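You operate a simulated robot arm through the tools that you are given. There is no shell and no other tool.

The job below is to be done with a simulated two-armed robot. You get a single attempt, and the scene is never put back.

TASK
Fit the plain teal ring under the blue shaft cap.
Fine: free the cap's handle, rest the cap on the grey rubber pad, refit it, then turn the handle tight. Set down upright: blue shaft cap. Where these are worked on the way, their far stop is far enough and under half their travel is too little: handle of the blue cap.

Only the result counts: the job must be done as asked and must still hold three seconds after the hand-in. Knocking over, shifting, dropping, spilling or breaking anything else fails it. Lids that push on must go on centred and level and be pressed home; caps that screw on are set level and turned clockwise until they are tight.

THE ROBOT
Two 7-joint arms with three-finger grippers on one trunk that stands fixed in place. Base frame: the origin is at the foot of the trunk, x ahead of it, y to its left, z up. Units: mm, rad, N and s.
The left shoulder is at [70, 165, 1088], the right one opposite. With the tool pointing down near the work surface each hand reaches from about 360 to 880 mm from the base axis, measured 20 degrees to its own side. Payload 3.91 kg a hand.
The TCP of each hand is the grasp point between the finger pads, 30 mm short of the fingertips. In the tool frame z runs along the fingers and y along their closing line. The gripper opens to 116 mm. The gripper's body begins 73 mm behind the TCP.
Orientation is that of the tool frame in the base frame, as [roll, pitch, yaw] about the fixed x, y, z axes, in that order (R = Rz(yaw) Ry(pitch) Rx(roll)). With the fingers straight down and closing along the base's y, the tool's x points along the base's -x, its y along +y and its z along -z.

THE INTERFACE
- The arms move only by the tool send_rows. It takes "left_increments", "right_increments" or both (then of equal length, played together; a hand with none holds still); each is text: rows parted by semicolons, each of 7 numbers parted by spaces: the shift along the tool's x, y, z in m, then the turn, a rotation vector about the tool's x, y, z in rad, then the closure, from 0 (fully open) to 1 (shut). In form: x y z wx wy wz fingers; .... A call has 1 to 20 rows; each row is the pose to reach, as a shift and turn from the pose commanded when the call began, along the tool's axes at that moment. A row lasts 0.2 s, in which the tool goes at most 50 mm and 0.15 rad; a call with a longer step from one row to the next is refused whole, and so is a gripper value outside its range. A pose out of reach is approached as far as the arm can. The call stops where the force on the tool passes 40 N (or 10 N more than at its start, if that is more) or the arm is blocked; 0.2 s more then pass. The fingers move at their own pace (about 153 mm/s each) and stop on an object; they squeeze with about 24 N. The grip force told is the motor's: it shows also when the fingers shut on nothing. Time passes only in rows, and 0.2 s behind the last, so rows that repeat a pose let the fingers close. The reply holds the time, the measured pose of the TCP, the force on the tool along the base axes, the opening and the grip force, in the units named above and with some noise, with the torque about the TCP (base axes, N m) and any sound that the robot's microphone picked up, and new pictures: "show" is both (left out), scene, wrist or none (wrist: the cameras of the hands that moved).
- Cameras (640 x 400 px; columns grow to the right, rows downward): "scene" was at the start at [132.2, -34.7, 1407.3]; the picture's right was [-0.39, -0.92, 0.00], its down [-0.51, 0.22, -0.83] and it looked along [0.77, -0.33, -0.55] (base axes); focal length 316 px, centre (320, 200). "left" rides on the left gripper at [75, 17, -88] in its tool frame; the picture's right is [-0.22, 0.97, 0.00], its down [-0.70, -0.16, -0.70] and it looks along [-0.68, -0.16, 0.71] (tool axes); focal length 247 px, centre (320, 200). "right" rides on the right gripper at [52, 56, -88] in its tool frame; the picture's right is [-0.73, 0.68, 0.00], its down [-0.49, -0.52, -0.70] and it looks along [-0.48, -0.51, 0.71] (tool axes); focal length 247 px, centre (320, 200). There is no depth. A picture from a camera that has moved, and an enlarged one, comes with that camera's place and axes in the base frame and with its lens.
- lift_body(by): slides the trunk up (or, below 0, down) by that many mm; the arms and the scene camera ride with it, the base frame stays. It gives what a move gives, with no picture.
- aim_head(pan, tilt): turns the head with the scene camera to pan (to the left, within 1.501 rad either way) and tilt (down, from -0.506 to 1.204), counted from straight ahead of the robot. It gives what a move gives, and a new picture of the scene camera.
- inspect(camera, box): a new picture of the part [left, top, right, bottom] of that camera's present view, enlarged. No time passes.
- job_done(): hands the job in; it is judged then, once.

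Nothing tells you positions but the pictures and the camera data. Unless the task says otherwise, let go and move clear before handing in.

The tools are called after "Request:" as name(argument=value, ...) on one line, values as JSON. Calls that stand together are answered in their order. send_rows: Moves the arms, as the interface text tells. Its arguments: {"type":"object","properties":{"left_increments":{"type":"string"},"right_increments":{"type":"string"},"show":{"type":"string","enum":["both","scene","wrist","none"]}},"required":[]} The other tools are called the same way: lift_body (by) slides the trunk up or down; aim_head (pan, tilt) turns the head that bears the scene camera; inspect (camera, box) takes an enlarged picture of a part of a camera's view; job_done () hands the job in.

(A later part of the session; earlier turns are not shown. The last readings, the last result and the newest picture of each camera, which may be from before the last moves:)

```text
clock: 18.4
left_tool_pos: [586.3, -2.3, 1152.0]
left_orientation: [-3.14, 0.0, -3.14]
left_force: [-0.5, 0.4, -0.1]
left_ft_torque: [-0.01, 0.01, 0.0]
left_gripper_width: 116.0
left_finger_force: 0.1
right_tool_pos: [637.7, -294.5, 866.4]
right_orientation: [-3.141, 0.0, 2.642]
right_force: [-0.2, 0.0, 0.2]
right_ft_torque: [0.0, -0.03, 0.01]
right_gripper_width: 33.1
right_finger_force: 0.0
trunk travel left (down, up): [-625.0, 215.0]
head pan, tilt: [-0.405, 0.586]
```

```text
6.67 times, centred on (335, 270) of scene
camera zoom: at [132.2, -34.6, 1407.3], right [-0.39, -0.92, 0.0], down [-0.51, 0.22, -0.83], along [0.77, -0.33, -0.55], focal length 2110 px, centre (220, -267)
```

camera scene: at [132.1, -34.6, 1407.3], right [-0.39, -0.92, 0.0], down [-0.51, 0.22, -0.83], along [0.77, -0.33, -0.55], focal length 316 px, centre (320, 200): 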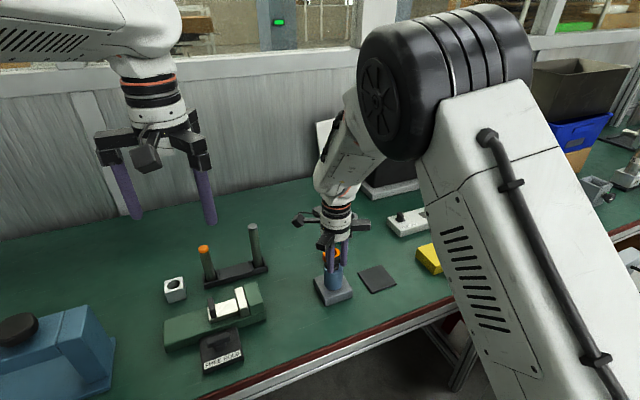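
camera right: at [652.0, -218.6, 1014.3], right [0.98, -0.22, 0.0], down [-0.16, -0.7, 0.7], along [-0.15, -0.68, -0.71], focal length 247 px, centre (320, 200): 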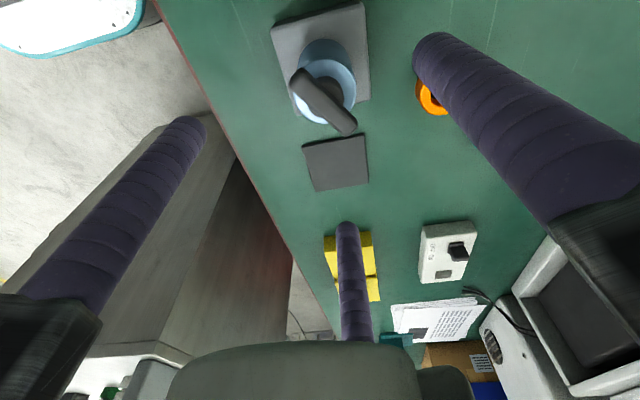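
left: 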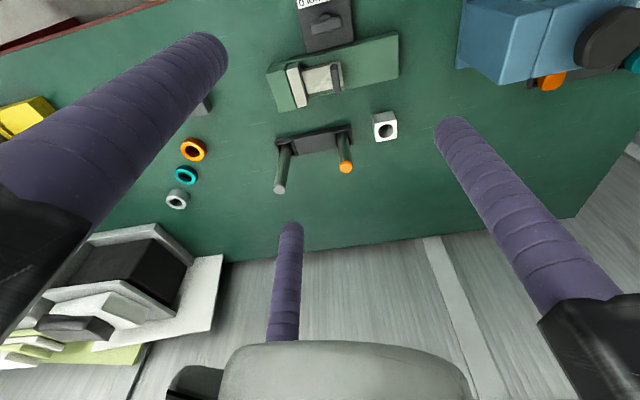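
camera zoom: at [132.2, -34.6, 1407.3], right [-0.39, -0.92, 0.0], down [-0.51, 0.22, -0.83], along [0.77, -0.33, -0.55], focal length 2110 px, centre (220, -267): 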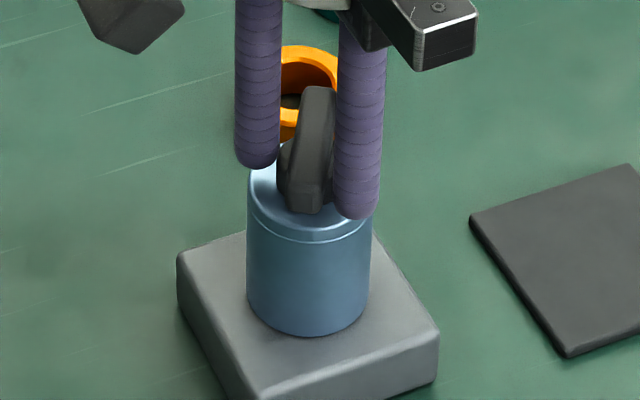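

The bar follows freely and is now at about 60°. I'll keep going until it stops.

Request:
send_rows(right_increments="-0.00075 0.00004 0 0 0 -0.1 0.715; -0.00149 0.00015 0 0 0 -0.2 0.715; -0.00222 0.00033 0 0 0 -0.3 0.715; -0.00292 0.00059 0 0 0 -0.4 0.715; -0.0036 0.00092 0 0 0 -0.5 0.715; -0.0036 0.00092 0 0 0 -0.5 0.715", show="none")

Request:
inspect(camera="right", box=[240, 60, 400, 240])

Request:
inspect(camera="scene", box=[310, 240, 360, 300])

```text
clock: 19.8
left_tool_pos: [586.8, -2.6, 1152.4]
left_orientation: [-3.141, -0.001, 3.14]
left_force: [0.1, 0.6, -0.2]
left_ft_torque: [0.01, 0.02, 0.0]
left_gripper_width: 116.0
left_finger_force: 0.0
right_tool_pos: [642.3, -295.2, 865.8]
right_orientation: [3.141, 0.001, 3.141]
right_force: [0.0, 0.9, 1.2]
right_ft_torque: [0.04, 0.02, 0.01]
right_gripper_width: 33.6
right_finger_force: 1.0
trunk travel left (down, up): [-625.0, 215.0]
head pan, tilt: [-0.405, 0.586]
```

```text
2.22 times, centred on (320, 150) of right
camera zoom: at [590.1, -239.6, 952.7], right [0.73, 0.68, 0.0], down [0.49, -0.52, 0.7], along [0.48, -0.51, -0.71], focal length 549 px, centre (320, 311)
```

zoom: 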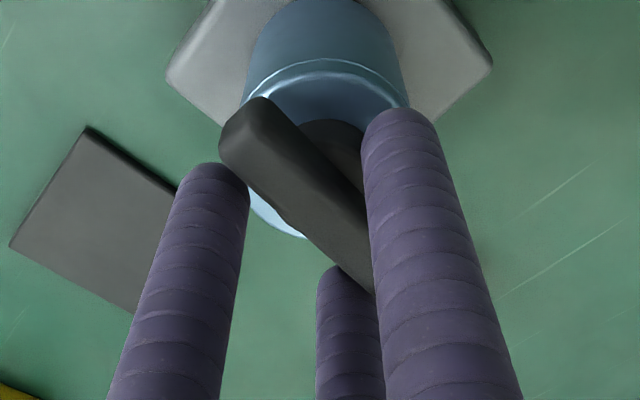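

```text
6.67 times, centred on (335, 270) of scene
camera zoom: at [132.2, -34.5, 1407.3], right [-0.39, -0.92, 0.0], down [-0.51, 0.22, -0.83], along [0.77, -0.33, -0.55], focal length 2110 px, centre (220, -267)
```

zoom: 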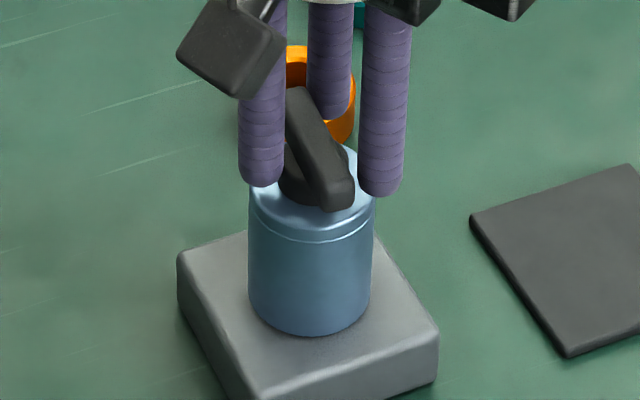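

The handle is at about 90° with only slight contact so far. I'll go a bit further to find the stop.

Request:
send_rows(right_increments="-0.00075 0.00004 0 0 0 -0.1 0.715; -0.00149 0.00015 0 0 0 -0.2 0.715; -0.00222 0.00033 0 0 0 -0.3 0.715; -0.00222 0.00033 0 0 0 -0.3 0.715", show="none")

Request:
inspect(camera="right", box=[240, 60, 400, 240])

Request:
inspect(camera="scene", box=[310, 240, 360, 300])

```text
clock: 20.8
left_tool_pos: [586.5, -2.1, 1152.9]
left_orientation: [-3.142, 0.001, 3.141]
left_force: [0.1, 0.3, -0.5]
left_ft_torque: [-0.01, -0.01, -0.04]
left_gripper_width: 116.2
left_finger_force: 0.0
right_tool_pos: [643.2, -296.0, 865.7]
right_orientation: [3.142, -0.001, -2.842]
right_force: [-0.3, -0.3, 1.8]
right_ft_torque: [0.0, -0.02, -0.01]
right_gripper_width: 33.8
right_finger_force: 0.6
trunk travel left (down, up): [-625.0, 215.0]
head pan, tilt: [-0.405, 0.586]
```

```text
2.22 times, centred on (320, 150) of right
camera zoom: at [577.4, -257.1, 952.9], right [0.5, 0.87, 0.0], down [0.62, -0.36, 0.7], along [0.61, -0.35, -0.71], focal length 549 px, centre (320, 311)
```

zoom: 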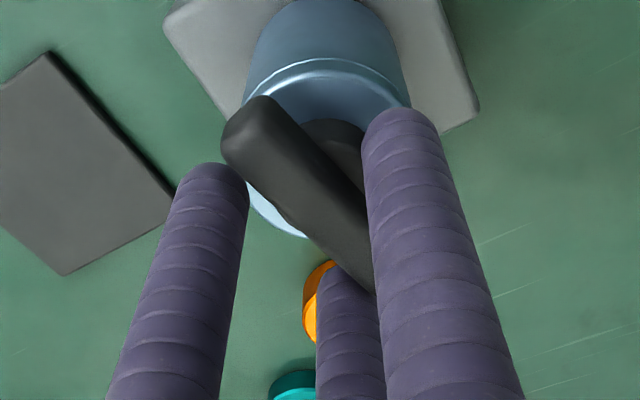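

```text
6.67 times, centred on (335, 270) of scene
camera zoom: at [132.2, -34.6, 1407.3], right [-0.39, -0.92, 0.0], down [-0.51, 0.22, -0.83], along [0.77, -0.33, -0.55], focal length 2110 px, centre (220, -267)
```

zoom: 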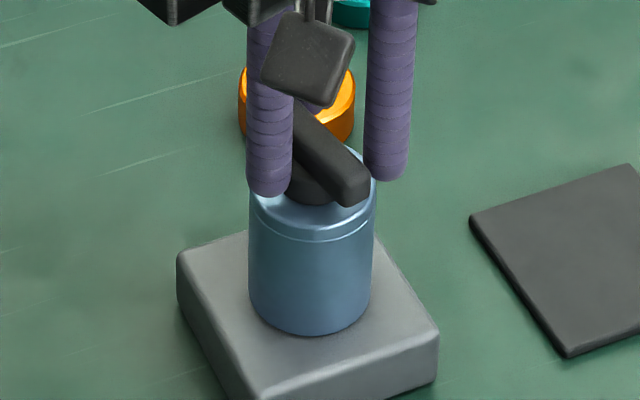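

It is still turning past 105° with no resistance and the cap isn't rising. I'll continue toward the far stop.

Request:
send_rows(right_increments="-0.00075 0.00004 0 0 0 -0.1 0.715; -0.00149 0.00015 0 0 0 -0.2 0.715; -0.00222 0.00033 0 0 0 -0.3 0.715; -0.00292 0.00059 0 0 0 -0.4 0.715; -0.00292 0.00059 0 0 0 -0.4 0.715", show="none")

Request:
inspect(camera="right", box=[240, 60, 400, 240])

Request:
inspect(camera="scene", box=[310, 240, 360, 300])

```text
clock: 22.0
left_tool_pos: [586.5, -1.2, 1154.4]
left_orientation: [3.141, 0.0, -3.14]
left_force: [0.6, 0.8, -0.3]
left_ft_torque: [-0.07, 0.02, 0.01]
left_gripper_width: 116.1
left_finger_force: 0.1
right_tool_pos: [646.7, -293.5, 864.8]
right_orientation: [-3.141, -0.001, -2.443]
right_force: [-0.6, 0.3, 2.3]
right_ft_torque: [0.05, -0.01, -0.02]
right_gripper_width: 33.7
right_finger_force: 1.0
trunk travel left (down, up): [-625.0, 215.0]
head pan, tilt: [-0.405, 0.586]
```

```text
2.22 times, centred on (320, 150) of right
camera zoom: at [570.3, -284.3, 952.9], right [0.12, 0.99, 0.0], down [0.71, -0.09, 0.7], along [0.69, -0.08, -0.71], focal length 549 px, centre (320, 311)
```

zoom: 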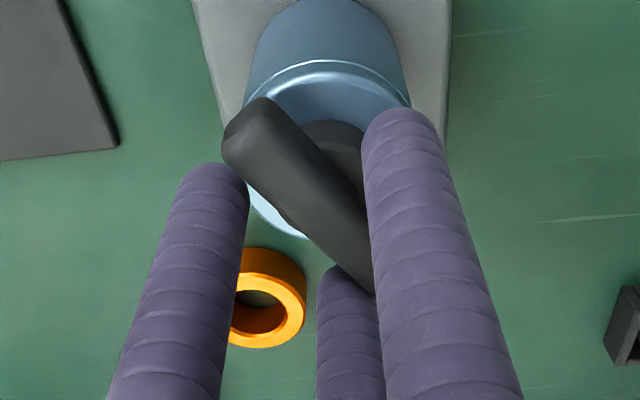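

```text
6.67 times, centred on (335, 270) of scene
camera zoom: at [132.1, -34.6, 1407.3], right [-0.39, -0.92, 0.0], down [-0.51, 0.22, -0.83], along [0.77, -0.33, -0.55], focal length 2110 px, centre (220, -267)
```

zoom: 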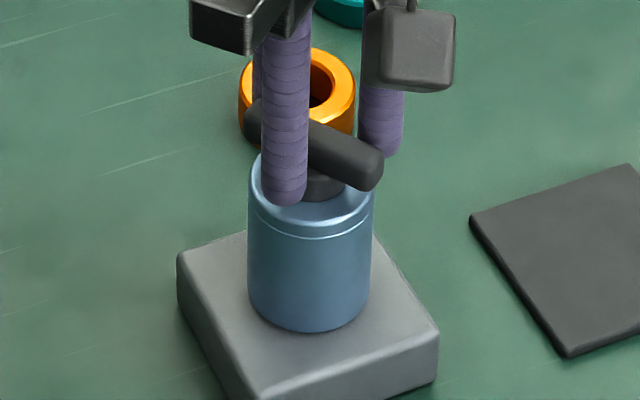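

The cap body may have started to rise slightly, as a screw would. I'll measure that closely before continuing.

Request:
inspect(camera="scene", box=[315, 255, 355, 300])

Request:
send_rows(right_increments="-0.00075 0.00004 -0.002 0 0 -0.1 0.715; -0.00149 0.00015 -0.002 0 0 -0.2 0.715; -0.00222 0.00033 -0.002 0 0 -0.3 0.715; -0.00292 0.00059 -0.002 0 0 -0.4 0.715; -0.00292 0.00059 -0.002 0 0 -0.4 0.715", show="none")

Request:
inspect(camera="scene", box=[315, 255, 355, 300])

Request:
inspect(camera="right", box=[240, 60, 400, 240])

```text
8.89 times, centred on (335, 278) of scene
camera zoom: at [132.1, -34.6, 1407.3], right [-0.39, -0.92, 0.0], down [-0.51, 0.22, -0.83], along [0.77, -0.33, -0.55], focal length 2814 px, centre (187, -489)
```

zoom: 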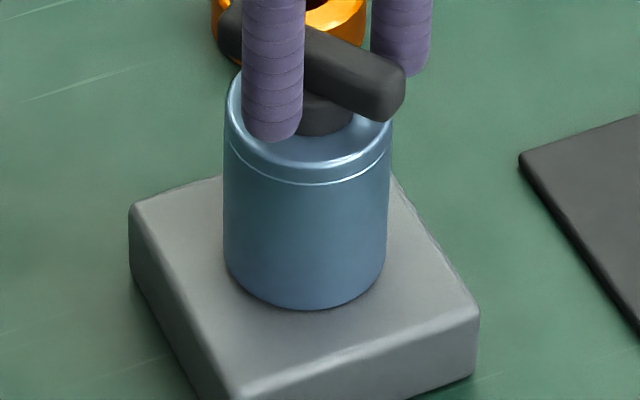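

```text
clock: 23.2
left_tool_pos: [586.7, -1.4, 1152.8]
left_orientation: [-3.141, -0.001, -3.141]
left_force: [-0.9, -0.8, -0.8]
left_ft_torque: [0.0, 0.01, 0.02]
left_gripper_width: 116.1
left_finger_force: 0.0
right_tool_pos: [648.6, -291.1, 868.7]
right_orientation: [-3.142, 0.0, -2.043]
right_force: [0.1, 0.6, 4.1]
right_ft_torque: [0.05, 0.05, -0.09]
right_gripper_width: 34.2
right_finger_force: 0.9
trunk travel left (down, up): [-625.0, 215.0]
head pan, tilt: [-0.405, 0.586]
```

```text
8.89 times, centred on (335, 278) of scene
camera zoom: at [131.9, -34.3, 1407.4], right [-0.39, -0.92, 0.0], down [-0.51, 0.22, -0.83], along [0.77, -0.33, -0.55], focal length 2814 px, centre (187, -489)
```

zoom: 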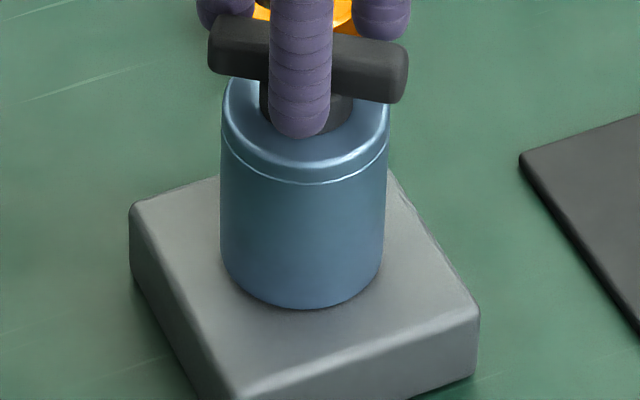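

```text
2.22 times, centred on (320, 150) of right
camera zoom: at [575.3, -313.3, 955.2], right [-0.28, 0.96, 0.0], down [0.69, 0.2, 0.7], along [0.67, 0.19, -0.71], focal length 549 px, centre (320, 311)
```

zoom: 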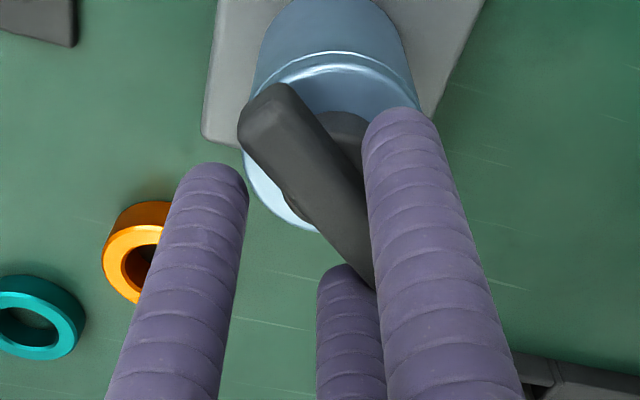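

The bar is at about 140° and lagging the hand slightly, with a little torque (-0.09 N·m), so the stop may be near. I'll push a little further while watching the torque.

Request:
send_rows(right_increments="-0.00075 0.00004 -0.001 0 0 -0.1 0.715; -0.00112 0.0001 -0.001 0 0 -0.15 0.715; -0.00112 0.0001 -0.001 0 0 -0.15 0.715", show="none")

Request:
inspect(camera="scene", box=[315, 255, 355, 300])

Request:
inspect(camera="right", box=[240, 60, 400, 240])

```text
clock: 24.0
left_tool_pos: [586.8, -2.3, 1152.0]
left_orientation: [-3.141, 0.001, -3.141]
left_force: [0.2, 0.2, -0.5]
left_ft_torque: [0.01, 0.01, 0.02]
left_gripper_width: 116.0
left_finger_force: 0.1
right_tool_pos: [648.9, -291.2, 867.9]
right_orientation: [3.141, 0.0, -1.892]
right_force: [-0.4, 0.6, 1.7]
right_ft_torque: [0.01, 0.05, 0.01]
right_gripper_width: 33.8
right_finger_force: 1.0
trunk travel left (down, up): [-625.0, 215.0]
head pan, tilt: [-0.405, 0.586]
```

```text
8.89 times, centred on (335, 278) of scene
camera zoom: at [132.0, -34.6, 1407.3], right [-0.39, -0.92, 0.0], down [-0.51, 0.22, -0.83], along [0.77, -0.33, -0.55], focal length 2814 px, centre (187, -489)
```

zoom: 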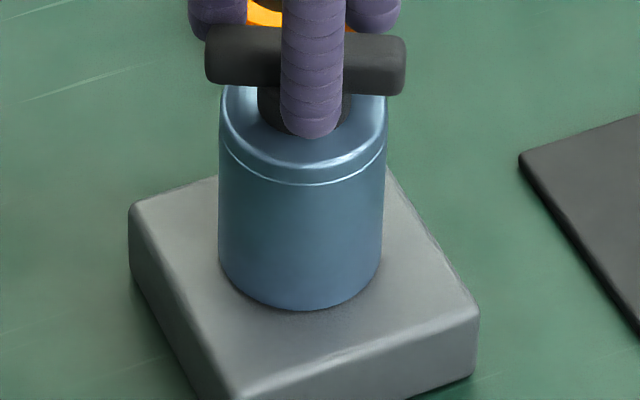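

```text
2.22 times, centred on (320, 150) of right
camera zoom: at [579.0, -323.3, 955.7], right [-0.42, 0.91, 0.0], down [0.65, 0.3, 0.7], along [0.64, 0.29, -0.71], focal length 549 px, centre (320, 311)
```

zoom: 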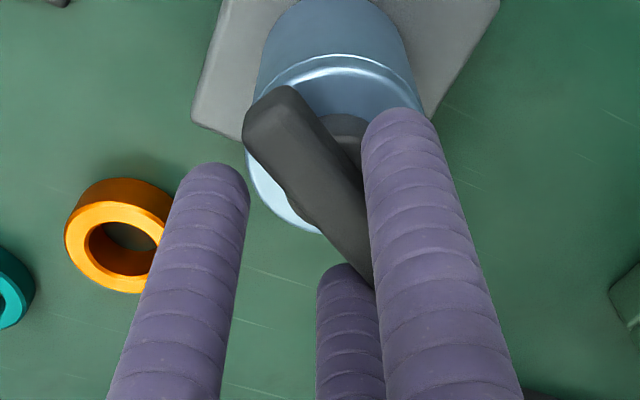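

The bar is at about 147° and the cap now drifts sideways a little, so it seems loose. I'll open, rise clear, rotate the wrist back to its neutral angle and look.

Request:
send_rows(right_increments="0 0 0 0 0 0 0.5; 0 0 0 0 0 0 0.3; 0 0 -0.03 0 0 0 0.1; 0 0 -0.06 0 0 0.1 0; 0 0 -0.09 0 0 0.24 0; 0 0 -0.12 0 0 0.38 0; 0 0 -0.12 0 0 0.52 0; 0 0 -0.12 0 0 0.66 0; 0 0 -0.12 0 0 0.8 0; 0 0 -0.12 0 0 0.94 0; 0 0 -0.12 0 0 1.08 0; 0 0 -0.12 0 0 1.22 0; 0 0 -0.12 0 0 1.25 0; 0 0 -0.12 0 0 1.25 0", show="both")

Request:
inspect(camera="scene", box=[315, 250, 355, 300])

Request:
inspect(camera="right", box=[220, 0, 440, 200])

```text
clock: 27.0
left_tool_pos: [585.0, -1.5, 1152.1]
left_orientation: [-3.139, 0.001, -3.138]
left_force: [-0.1, 0.2, 0.5]
left_ft_torque: [-0.01, 0.01, 0.05]
left_gripper_width: 116.0
left_finger_force: 0.0
right_tool_pos: [648.8, -290.6, 988.1]
right_orientation: [-3.141, -0.001, 3.14]
right_force: [1.1, -0.4, 0.1]
right_ft_torque: [-0.01, -0.01, 0.02]
right_gripper_width: 116.2
right_finger_force: 0.1
trunk travel left (down, up): [-625.0, 215.0]
head pan, tilt: [-0.405, 0.586]
camera scene: at [132.3, -34.6, 1407.3], right [-0.39, -0.92, 0.0], down [-0.51, 0.22, -0.83], along [0.77, -0.33, -0.55], focal length 316 px, centre (320, 200)
camera right: at [597.6, -234.5, 1075.5], right [0.73, 0.68, 0.0], down [0.49, -0.52, 0.7], along [0.48, -0.51, -0.71], focal length 247 px, centre (320, 200)
```

scene: 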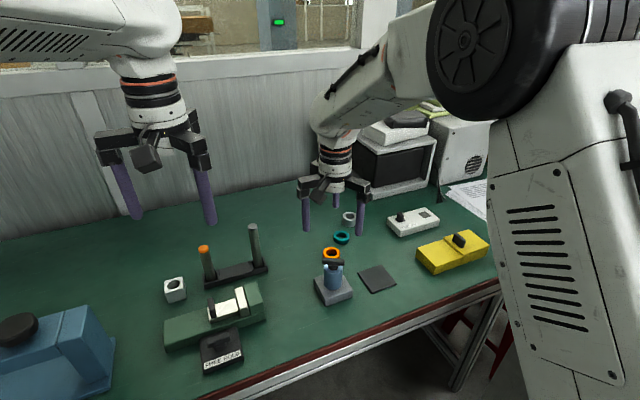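
right: 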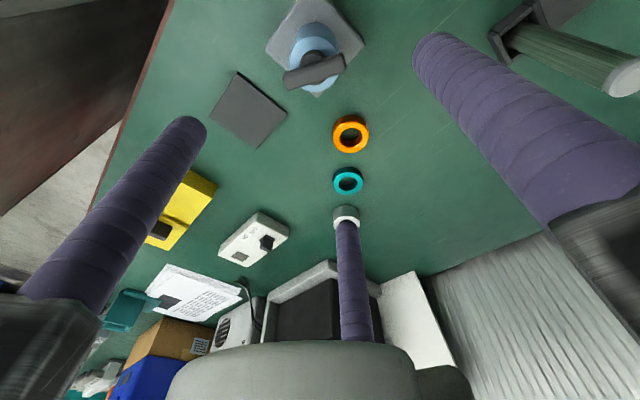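

```text
8.00 times, centred on (335, 275) of scene
camera zoom: at [132.3, -34.6, 1407.3], right [-0.39, -0.92, 0.0], down [-0.51, 0.22, -0.83], along [0.77, -0.33, -0.55], focal length 2532 px, centre (200, -400)
```

zoom: 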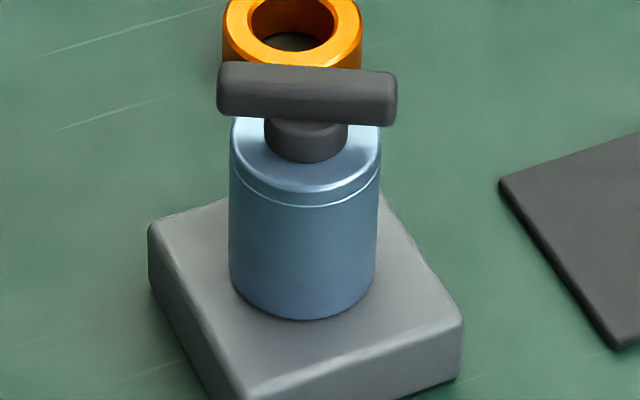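

```text
2.00 times, centred on (330, 100) of right
camera zoom: at [597.6, -234.5, 1075.5], right [0.73, 0.68, 0.0], down [0.49, -0.52, 0.7], along [0.48, -0.51, -0.71], focal length 494 px, centre (300, 400)
```

zoom: 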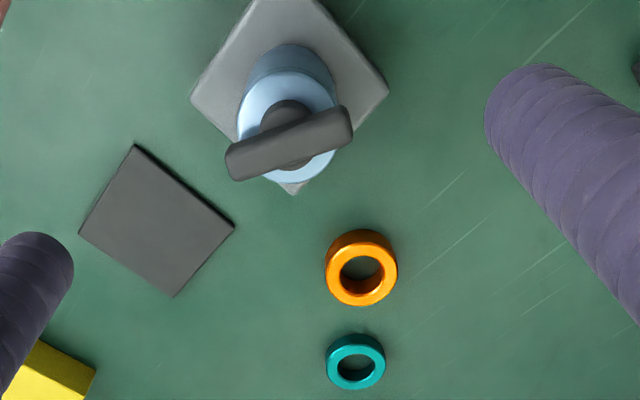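

The handle is about 150° round and the cap now sits near (640.5, -289), with the block still at (641, -290.5). I'll take the cap by its round body, which the three fingers will centre on. I'll descend with the fingers open and close to just short of contact.

Request:
send_rows(right_increments="0.0083 0.0014 0.03 0 0 0 0; 0.0083 0.0014 0.07 0 0 0 0; 0.0083 0.0014 0.11 0 0 0 0; 0.0083 0.0014 0.15 0 0 0 0; 0.0083 0.0014 0.175 0 0 0 0; 0.0083 0.0014 0.187 0 0 0 0; 0.0083 0.0014 0.187 0 0 0 0.4; 0.0083 0.0014 0.187 0 0 0 0.5; 0.0083 0.0014 0.187 0 0 0 0.53; 0.0083 0.0014 0.187 0 0 0 0.53", show="both")

Request:
inspect(camera="scene", box=[305, 240, 365, 305])

Request:
inspect(camera="right", box=[220, 40, 440, 240])

```text
clock: 29.2
left_tool_pos: [586.7, -2.0, 1152.7]
left_orientation: [-3.141, -0.001, -3.141]
left_force: [-0.2, -0.1, 0.4]
left_ft_torque: [-0.04, 0.0, -0.02]
left_gripper_width: 116.1
left_finger_force: 0.0
right_tool_pos: [639.6, -289.1, 803.7]
right_orientation: [3.141, 0.002, 3.14]
right_force: [-0.4, 0.0, -0.4]
right_ft_torque: [-0.01, -0.02, 0.02]
right_gripper_width: 54.2
right_finger_force: 0.1
trunk travel left (down, up): [-625.0, 215.0]
head pan, tilt: [-0.405, 0.586]
camera scene: at [132.2, -34.7, 1407.3], right [-0.39, -0.92, 0.0], down [-0.51, 0.22, -0.83], along [0.77, -0.33, -0.55], focal length 316 px, centre (320, 200)
camera right: at [587.1, -232.6, 891.4], right [0.73, 0.68, 0.0], down [0.49, -0.52, 0.7], along [0.48, -0.51, -0.71], focal length 247 px, centre (320, 200)
```

scene: 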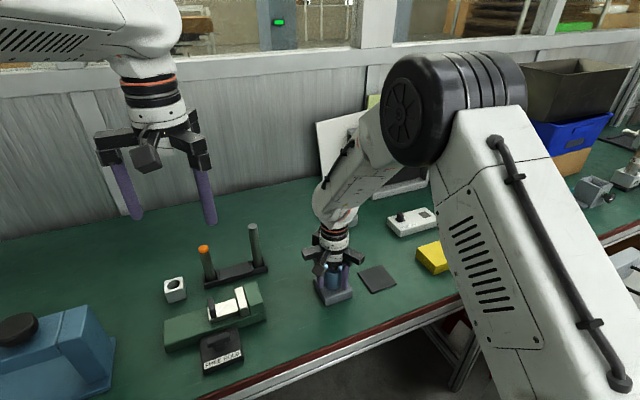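
right: 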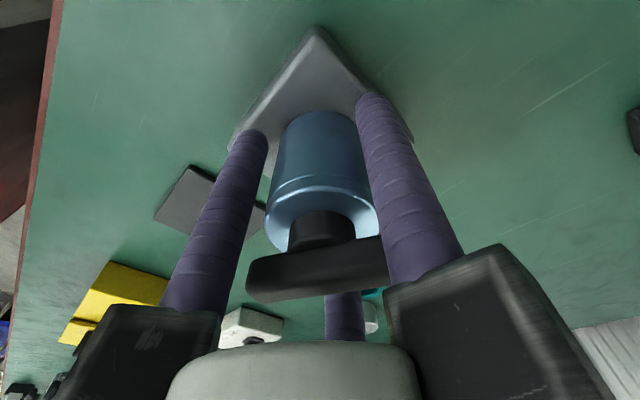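

```text
6.15 times, centred on (335, 272) of scene
camera zoom: at [132.2, -34.7, 1407.3], right [-0.39, -0.92, 0.0], down [-0.51, 0.22, -0.83], along [0.77, -0.33, -0.55], focal length 1948 px, centre (228, -246)
```

zoom: 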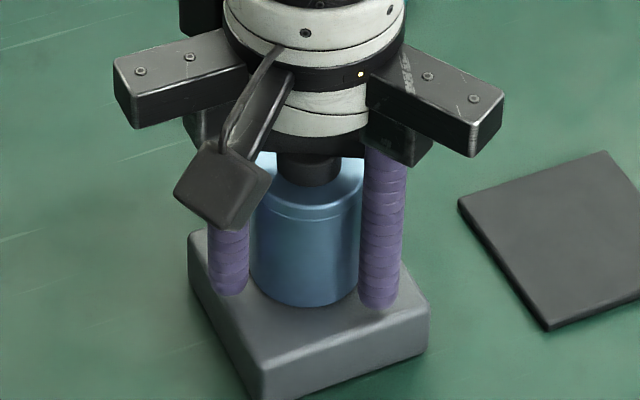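

```text
2.00 times, centred on (330, 140) of right
camera zoom: at [587.1, -232.6, 891.4], right [0.73, 0.68, 0.0], down [0.49, -0.52, 0.7], along [0.48, -0.51, -0.71], focal length 494 px, centre (300, 320)
```

zoom: 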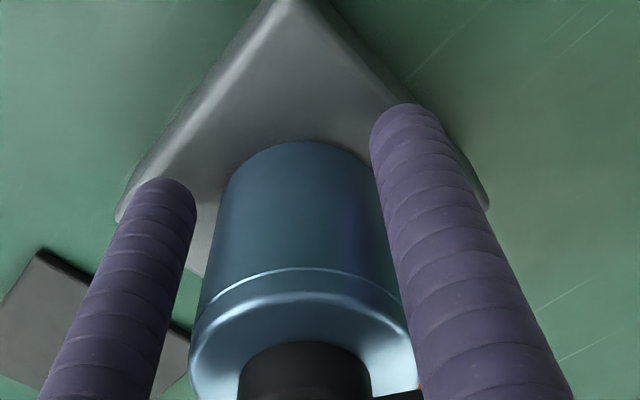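

The fingers surround the cap body without touching it. I'll close gradually and check how centred it is.

Request:
send_rows(right_increments="0 0 0 0 0 0 0.56; 0 0 0 0 0 0 0.58; 0 0 0 0 0 0 0.6; 0 0 0 0 0 0 0.62", show="none")

```text
clock: 30.2
left_tool_pos: [586.9, -2.4, 1152.4]
left_orientation: [-3.141, -0.001, 3.141]
left_force: [-0.8, -0.5, 0.4]
left_ft_torque: [-0.01, -0.04, -0.02]
left_gripper_width: 115.9
left_finger_force: 0.0
right_tool_pos: [639.6, -288.4, 804.0]
right_orientation: [-3.141, 0.0, 3.141]
right_force: [1.1, 0.1, 1.2]
right_ft_torque: [0.04, -0.02, 0.01]
right_gripper_width: 47.6
right_finger_force: 24.4
trunk travel left (down, up): [-625.0, 215.0]
head pan, tilt: [-0.405, 0.586]
```

The body is gripped at 47.6 mm with almost no net force, so it is well centred. I'll lift gently and watch whether the cap comes free.

Request:
send_rows(right_increments="0 0 -0.001 0 0 0 1; 0 0 -0.002 0 0 0 1; 0 0 -0.003 0 0 0 1", show="none")

```text
clock: 31.0
left_tool_pos: [586.3, -2.2, 1152.1]
left_orientation: [-3.141, 0.0, -3.14]
left_force: [-1.0, 0.3, 0.0]
left_ft_torque: [-0.02, 0.01, -0.02]
left_gripper_width: 116.0
left_finger_force: 0.1
right_tool_pos: [640.4, -290.4, 805.7]
right_orientation: [-3.141, 0.001, 3.139]
right_force: [0.9, -0.7, -0.1]
right_ft_torque: [0.0, -0.01, 0.01]
right_gripper_width: 47.6
right_finger_force: 23.9
trunk travel left (down, up): [-625.0, 215.0]
head pan, tilt: [-0.405, 0.586]
```

There is no resistance. I'll lift further in steps and check the picture.

Request:
send_rows(right_increments="0 0 -0.005 0 0 0 1; 0 0 -0.01 0 0 0 1; 0 0 -0.015 0 0 0 1; 0 0 -0.02 0 0 0 1", show="none")

Request:
inspect(camera="scene", box=[305, 240, 365, 305])

```text
clock: 32.0
left_tool_pos: [586.4, -3.2, 1153.0]
left_orientation: [3.14, -0.001, -3.141]
left_force: [-0.9, 0.2, -0.6]
left_ft_torque: [0.0, 0.02, 0.02]
left_gripper_width: 115.9
left_finger_force: 0.0
right_tool_pos: [641.3, -290.8, 825.1]
right_orientation: [-3.141, 0.001, 3.139]
right_force: [-0.8, -0.1, 1.7]
right_ft_torque: [0.02, 0.09, 0.02]
right_gripper_width: 47.7
right_finger_force: 23.8
trunk travel left (down, up): [-625.0, 215.0]
head pan, tilt: [-0.405, 0.586]
```

```text
6.15 times, centred on (335, 272) of scene
camera zoom: at [132.1, -34.6, 1407.4], right [-0.39, -0.92, 0.0], down [-0.51, 0.22, -0.83], along [0.77, -0.33, -0.55], focal length 1948 px, centre (228, -246)
```

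zoom: 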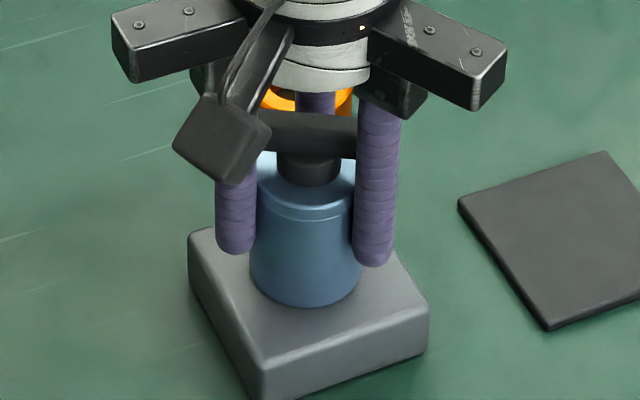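

The fingers slid up the body while the cap stayed down, so it is either still held or too slippery there. I'll look closely before deciding.

Request:
inspect(camera="scene", box=[320, 255, 350, 300])

Request:
inspect(camera="right", box=[220, 40, 440, 240])

```text
8.89 times, centred on (335, 278) of scene
camera zoom: at [132.1, -34.6, 1407.4], right [-0.39, -0.92, 0.0], down [-0.51, 0.22, -0.83], along [0.77, -0.33, -0.55], focal length 2814 px, centre (187, -489)
```

zoom: 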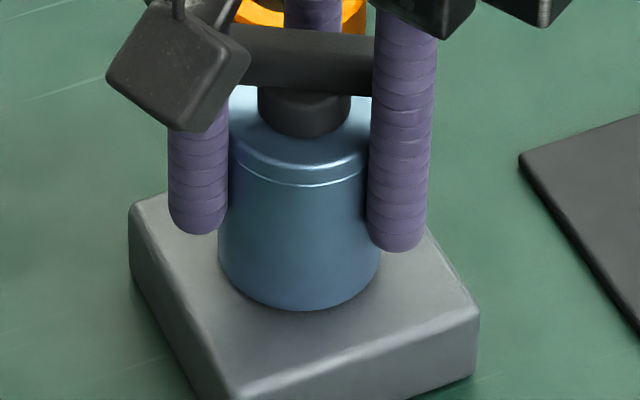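

```text
2.00 times, centred on (330, 140) of right
camera zoom: at [589.2, -233.3, 912.1], right [0.73, 0.68, 0.0], down [0.49, -0.52, 0.7], along [0.48, -0.51, -0.71], focal length 494 px, centre (300, 320)
```

zoom: 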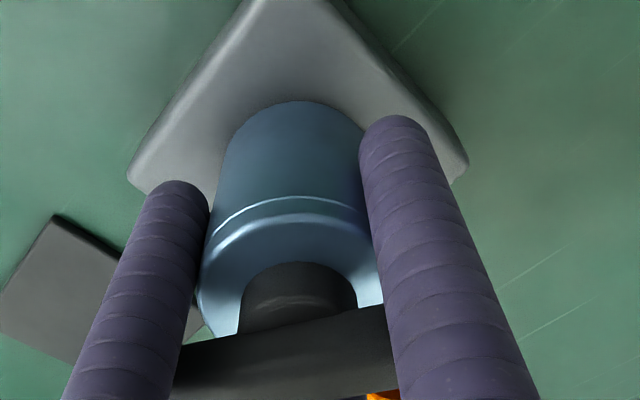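

I'll test the grip friction with a small lift and a small twist while reading the forces.

Request:
send_rows(right_increments="0 0 0.01 0 0 0 1; 0 0 0.01 0 0 0 1", show="none")

Request:
send_rows(right_increments="0 0 0 0 0 -0.1 1; 0 0 0 0 0 -0.1 1", show="none")

Request:
inspect(camera="scene", box=[320, 255, 350, 300])

```text
clock: 32.6
left_tool_pos: [585.0, -1.8, 1154.0]
left_orientation: [3.142, 0.003, 3.141]
left_force: [0.7, -0.4, 0.2]
left_ft_torque: [-0.05, 0.01, 0.0]
left_gripper_width: 116.0
left_finger_force: 0.1
right_tool_pos: [639.6, -288.6, 815.8]
right_orientation: [-3.139, 0.003, 3.14]
right_force: [3.2, -4.1, 16.7]
right_ft_torque: [-0.09, 0.14, 0.08]
right_gripper_width: 47.5
right_finger_force: 23.8
trunk travel left (down, up): [-625.0, 215.0]
head pan, tilt: [-0.405, 0.586]
```

```text
clock: 33.2
left_tool_pos: [585.2, -1.2, 1153.1]
left_orientation: [3.14, 0.001, 3.141]
left_force: [0.2, -0.3, -0.5]
left_ft_torque: [0.0, -0.04, -0.03]
left_gripper_width: 115.9
left_finger_force: 0.1
right_tool_pos: [640.3, -288.6, 815.1]
right_orientation: [3.14, 0.001, -3.043]
right_force: [0.0, 0.8, 13.3]
right_ft_torque: [0.06, -0.25, 0.02]
right_gripper_width: 47.6
right_finger_force: 23.9
trunk travel left (down, up): [-625.0, 215.0]
head pan, tilt: [-0.405, 0.586]
```

```text
8.89 times, centred on (335, 278) of scene
camera zoom: at [130.6, -33.8, 1407.5], right [-0.39, -0.92, 0.0], down [-0.51, 0.22, -0.83], along [0.77, -0.33, -0.55], focal length 2814 px, centre (187, -489)
```

zoom: 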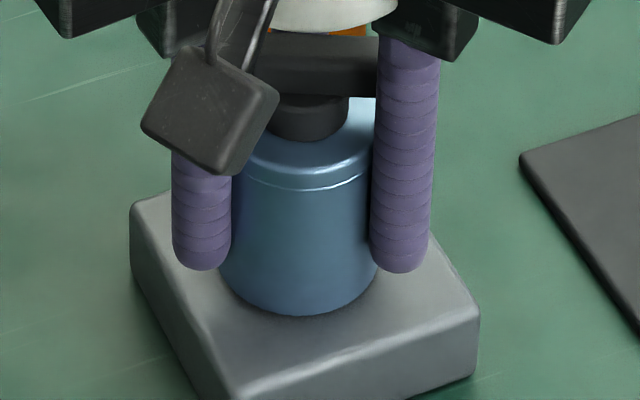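

The cap did follow the hand down a couple of millimetres under 16 N, so it has vertical play. I'll lift in small steps, checking the force at each, to find out whether it is caught.

Request:
send_rows(right_increments="0 0 -0.003 0 0 0 1; 0 0 -0.003 0 0 0 1", show="none")

Request:
send_rows(right_increments="0 0 -0.003 0 0 0 1; 0 0 -0.003 0 0 0 1", show="none")

Request:
inspect(camera="scene", box=[320, 255, 350, 300])

Request:
send_rows(right_increments="0 0 -0.003 0 0 0 1; 0 0 -0.003 0 0 0 1", show="none")

Request:
inspect(camera="scene", box=[320, 255, 350, 300])

```text
clock: 33.8
left_tool_pos: [586.2, -2.1, 1152.1]
left_orientation: [3.14, -0.001, 3.141]
left_force: [0.0, 0.3, -0.5]
left_ft_torque: [0.03, 0.0, 0.04]
left_gripper_width: 116.0
left_finger_force: 0.0
right_tool_pos: [639.1, -288.5, 816.4]
right_orientation: [3.141, -0.001, -3.044]
right_force: [0.6, 0.7, -1.4]
right_ft_torque: [0.02, 0.02, 0.0]
right_gripper_width: 47.6
right_finger_force: 24.0
trunk travel left (down, up): [-625.0, 215.0]
head pan, tilt: [-0.405, 0.586]
```

```text
clock: 34.4
left_tool_pos: [589.0, -3.1, 1153.0]
left_orientation: [3.14, 0.001, -3.141]
left_force: [0.0, 0.3, 0.0]
left_ft_torque: [-0.04, 0.02, 0.03]
left_gripper_width: 116.2
left_finger_force: 0.2
right_tool_pos: [640.2, -288.4, 820.3]
right_orientation: [-3.141, -0.001, -3.044]
right_force: [0.2, -1.0, -2.1]
right_ft_torque: [0.02, 0.01, 0.03]
right_gripper_width: 47.4
right_finger_force: 24.0
trunk travel left (down, up): [-625.0, 215.0]
head pan, tilt: [-0.405, 0.586]
```

```text
8.89 times, centred on (335, 278) of scene
camera zoom: at [132.6, -34.8, 1407.2], right [-0.39, -0.92, 0.0], down [-0.51, 0.22, -0.83], along [0.77, -0.33, -0.55], focal length 2814 px, centre (187, -489)
```

zoom: 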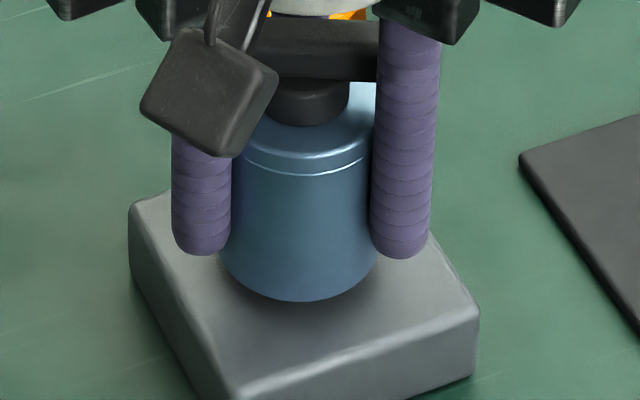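

```text
clock: 35.0
left_tool_pos: [587.2, -2.7, 1152.3]
left_orientation: [3.141, -0.001, 3.142]
left_force: [0.0, 0.2, -0.1]
left_ft_torque: [0.01, -0.04, -0.02]
left_gripper_width: 116.0
left_finger_force: 0.1
right_tool_pos: [640.8, -287.8, 824.3]
right_orientation: [-3.141, 0.0, -3.042]
right_force: [-0.3, 1.0, -2.1]
right_ft_torque: [0.0, 0.03, -0.03]
right_gripper_width: 47.4
right_finger_force: 23.5
trunk travel left (down, up): [-625.0, 215.0]
head pan, tilt: [-0.405, 0.586]
```

```text
8.89 times, centred on (335, 278) of scene
camera zoom: at [132.7, -34.8, 1407.2], right [-0.39, -0.92, 0.0], down [-0.51, 0.22, -0.83], along [0.77, -0.33, -0.55], focal length 2814 px, centre (187, -489)
```

zoom: 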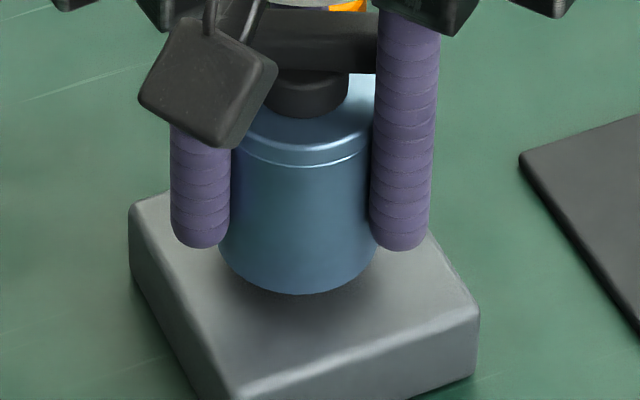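

The cap now rises with the hand and weighs about 2 N, so it is free. I'll lift it straight up clear of the shaft.

Request:
send_rows(right_increments="0 0 -0.008 0 0 0 1; 0 0 -0.016 0 0 0 1; 0 0 -0.024 0 0 0 1; 0 0 -0.032 0 0 0 1; 0 0 -0.04 0 0 0 1", show="none")

Request:
inspect(camera="scene", box=[305, 230, 365, 305])

```text
clock: 36.2
left_tool_pos: [586.4, -0.9, 1153.7]
left_orientation: [-3.14, 0.0, -3.14]
left_force: [-0.1, 0.3, -0.5]
left_ft_torque: [0.01, 0.0, -0.01]
left_gripper_width: 115.9
left_finger_force: 0.1
right_tool_pos: [639.5, -289.1, 864.1]
right_orientation: [-3.141, -0.003, -3.042]
right_force: [0.4, -0.2, -3.0]
right_ft_torque: [0.01, -0.01, 0.01]
right_gripper_width: 47.5
right_finger_force: 23.6
trunk travel left (down, up): [-625.0, 215.0]
head pan, tilt: [-0.405, 0.586]
```

```text
5.33 times, centred on (335, 268) of scene
camera zoom: at [132.3, -34.8, 1407.3], right [-0.39, -0.92, 0.0], down [-0.51, 0.22, -0.83], along [0.77, -0.33, -0.55], focal length 1688 px, centre (240, -160)
```

zoom: 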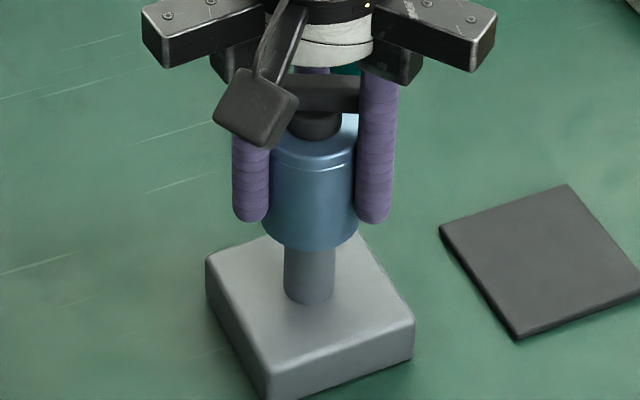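

The cap is coming up off a grey shaft about 25 mm in diameter. I'll lift further.

Request:
send_rows(right_increments="0 0 -0.01 0 0 0 1; 0 0 -0.02 0 0 0 1; 0 0 -0.03 0 0 0 1; 0 0 -0.04 0 0 0 1; 0 0 -0.05 0 0 0 1; 0 0 -0.06 0 0 0 1", show="both")

Request:
inspect(camera="scene", box=[305, 220, 365, 305])

Request:
inspect(camera="right", box=[200, 0, 440, 220])

```text
clock: 37.6
left_tool_pos: [587.0, -1.9, 1152.1]
left_orientation: [3.141, 0.002, -3.141]
left_force: [0.1, 0.0, -0.2]
left_ft_torque: [0.02, -0.04, -0.01]
left_gripper_width: 116.0
left_finger_force: 0.1
right_tool_pos: [640.2, -288.3, 924.5]
right_orientation: [3.141, -0.002, -3.044]
right_force: [0.2, -0.1, -1.3]
right_ft_torque: [0.02, 0.01, -0.02]
right_gripper_width: 47.1
right_finger_force: 23.6
trunk travel left (down, up): [-625.0, 215.0]
head pan, tilt: [-0.405, 0.586]
camera scene: at [132.1, -34.6, 1407.3], right [-0.39, -0.92, 0.0], down [-0.51, 0.22, -0.83], along [0.77, -0.33, -0.55], focal length 316 px, centre (320, 200)
camera right: at [583.7, -236.8, 1011.4], right [0.66, 0.75, 0.0], down [0.54, -0.47, 0.7], along [0.52, -0.46, -0.71], focal length 247 px, centre (320, 200)
```

scene: 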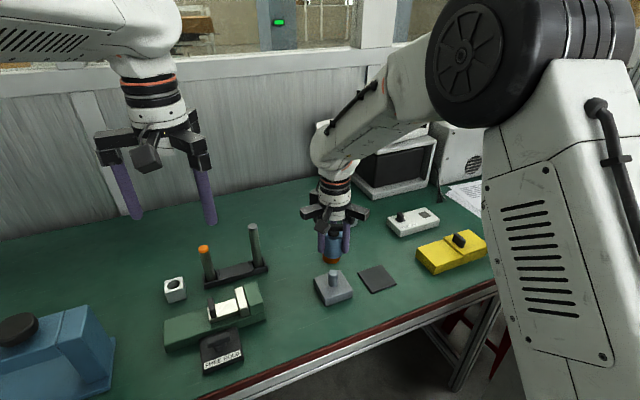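
right: 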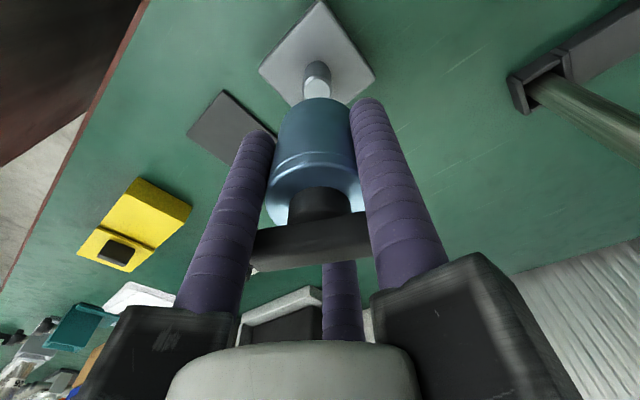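

```text
4.71 times, centred on (335, 262) of scene
camera zoom: at [132.1, -34.6, 1407.3], right [-0.39, -0.92, 0.0], down [-0.51, 0.22, -0.83], along [0.77, -0.33, -0.55], focal length 1490 px, centre (249, -94)
```

zoom: 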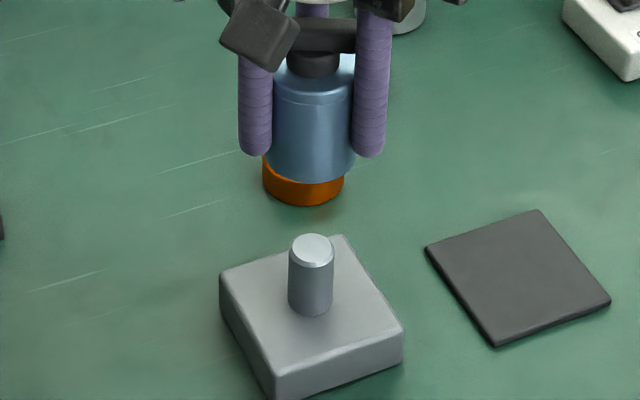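

```text
1.82 times, centred on (320, 110) of right
camera zoom: at [583.7, -236.8, 1011.4], right [0.66, 0.75, 0.0], down [0.54, -0.47, 0.7], along [0.52, -0.46, -0.71], focal length 449 px, centre (320, 364)
```

zoom: 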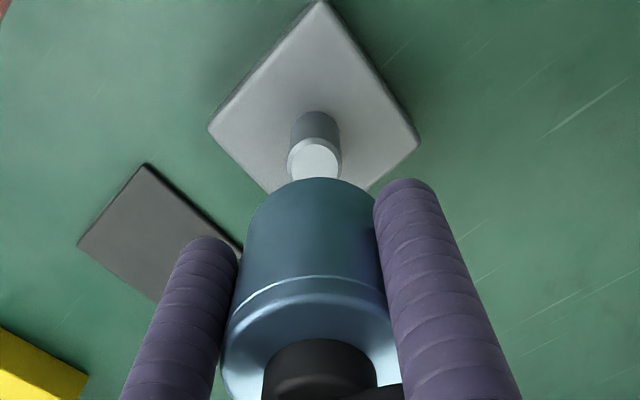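

The cap is off and held centred, with its bottom about 52 mm below the TCP. I'll carry it over the pad centre near (631, -419) and lower it to just above the surface.

Request:
send_rows(right_increments="0.0054 -0.0322 0 0 0 0 1; 0.0108 -0.0645 0 0 0 0 1; 0.0161 -0.0968 0 0 0 0 1; 0.0215 -0.129 0 0 0 0 1; 0.0215 -0.129 0.03 0 0 0 1; 0.0215 -0.129 0.06 0 0 0 1; 0.0215 -0.129 0.09 0 0 0 1; 0.0215 -0.129 0.11 0 0 0 1; 0.0215 -0.129 0.118 0 0 0 1; 0.0215 -0.129 0.118 0 0 0 1", show="both")

Request:
inspect(camera="scene", box=[330, 230, 410, 310])

Request:
inspect(camera="right", box=[200, 40, 440, 240])

```text
clock: 39.8
left_tool_pos: [588.2, -2.2, 1152.3]
left_orientation: [-3.141, -0.001, 3.141]
left_force: [0.2, 0.2, 0.5]
left_ft_torque: [0.0, -0.03, 0.0]
left_gripper_width: 115.8
left_finger_force: 0.0
right_tool_pos: [630.6, -421.3, 803.5]
right_orientation: [3.142, 0.0, -3.042]
right_force: [0.1, 1.1, -2.4]
right_ft_torque: [0.0, 0.0, -0.01]
right_gripper_width: 47.5
right_finger_force: 23.3
trunk travel left (down, up): [-625.0, 215.0]
head pan, tilt: [-0.405, 0.586]
camera scene: at [132.5, -34.8, 1407.3], right [-0.39, -0.92, 0.0], down [-0.51, 0.22, -0.83], along [0.77, -0.33, -0.55], focal length 316 px, centre (320, 200)
camera right: at [573.7, -369.9, 891.2], right [0.66, 0.75, 0.0], down [0.54, -0.47, 0.7], along [0.52, -0.46, -0.71], focal length 247 px, centre (320, 200)
```

scene: 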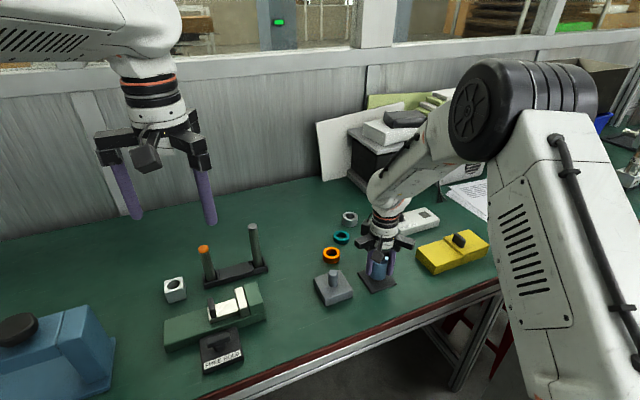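
right: 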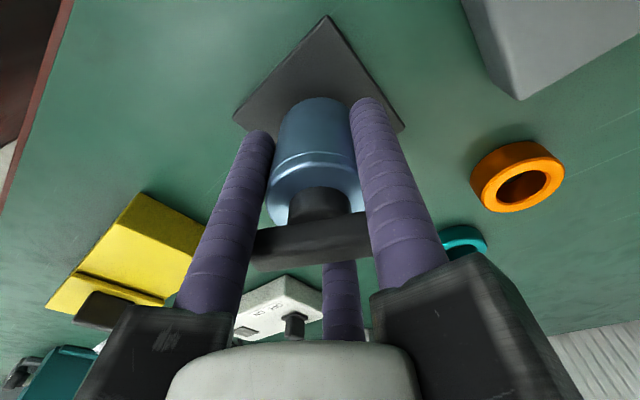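

```text
5.00 times, centred on (370, 270) of scene
camera zoom: at [132.5, -34.8, 1407.3], right [-0.39, -0.92, 0.0], down [-0.51, 0.22, -0.83], along [0.77, -0.33, -0.55], focal length 1583 px, centre (70, -150)
```

zoom: 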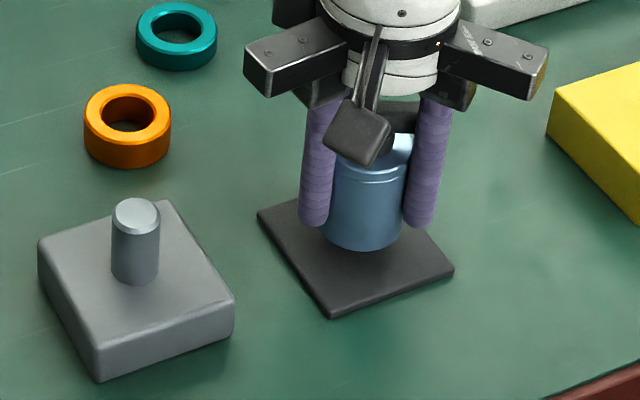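

```text
2.00 times, centred on (320, 140) of right
camera zoom: at [573.7, -369.9, 891.2], right [0.66, 0.75, 0.0], down [0.54, -0.47, 0.7], along [0.52, -0.46, -0.71], focal length 494 px, centre (320, 320)
```

zoom: 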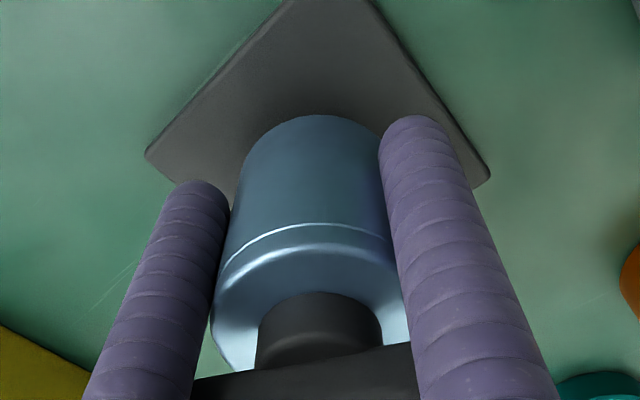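

The cap hangs level a few millimetres above the pad, about 4 mm off its centre. I'll correct that and lower it in small steps until I feel contact.

Request:
send_rows(right_increments="-0.0018 0.0031 0.002 0 0 0 1; -0.0018 0.0031 0.004 0 0 0 1; -0.0018 0.0031 0.0055 0 0 0 1; -0.0018 0.0031 0.0055 0 0 0 1", show="none")

Request:
send_rows(right_increments="0 0 0.0015 0 0 0 1; 0 0 0.0015 0 0 0 1", show="none")

Request:
inspect(camera="scene", box=[345, 250, 405, 300])

```text
clock: 40.8
left_tool_pos: [586.8, -1.8, 1151.9]
left_orientation: [3.141, 0.0, -3.141]
left_force: [0.0, -0.3, 0.3]
left_ft_torque: [-0.04, -0.01, -0.03]
left_gripper_width: 116.2
left_finger_force: 0.1
right_tool_pos: [632.8, -418.3, 798.4]
right_orientation: [3.141, 0.001, -3.043]
right_force: [-0.4, -0.7, -3.0]
right_ft_torque: [0.0, 0.01, 0.01]
right_gripper_width: 47.4
right_finger_force: 24.3
trunk travel left (down, up): [-625.0, 215.0]
head pan, tilt: [-0.405, 0.586]
```

```text
clock: 41.4
left_tool_pos: [586.9, -1.3, 1151.1]
left_orientation: [-3.142, -0.001, 3.141]
left_force: [0.5, -0.3, -0.1]
left_ft_torque: [0.0, -0.01, -0.02]
left_gripper_width: 116.1
left_finger_force: 0.0
right_tool_pos: [632.2, -417.6, 797.1]
right_orientation: [-3.141, 0.0, -3.041]
right_force: [0.2, -0.1, -2.1]
right_ft_torque: [0.01, 0.02, -0.03]
right_gripper_width: 47.6
right_finger_force: 24.2
trunk travel left (down, up): [-625.0, 215.0]
head pan, tilt: [-0.405, 0.586]
```

```text
8.00 times, centred on (375, 275) of scene
camera zoom: at [132.5, -34.9, 1407.3], right [-0.39, -0.92, 0.0], down [-0.51, 0.22, -0.83], along [0.77, -0.33, -0.55], focal length 2532 px, centre (-120, -400)
```

zoom: 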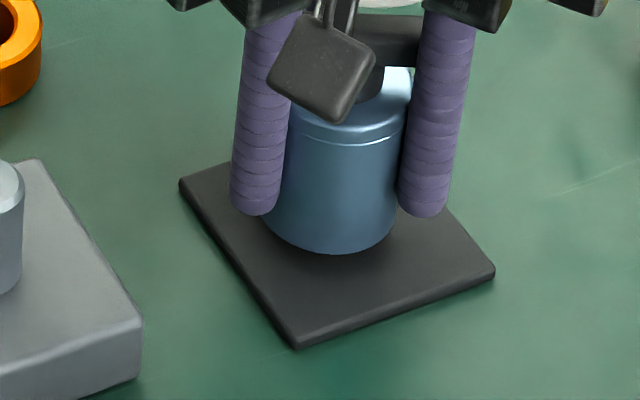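

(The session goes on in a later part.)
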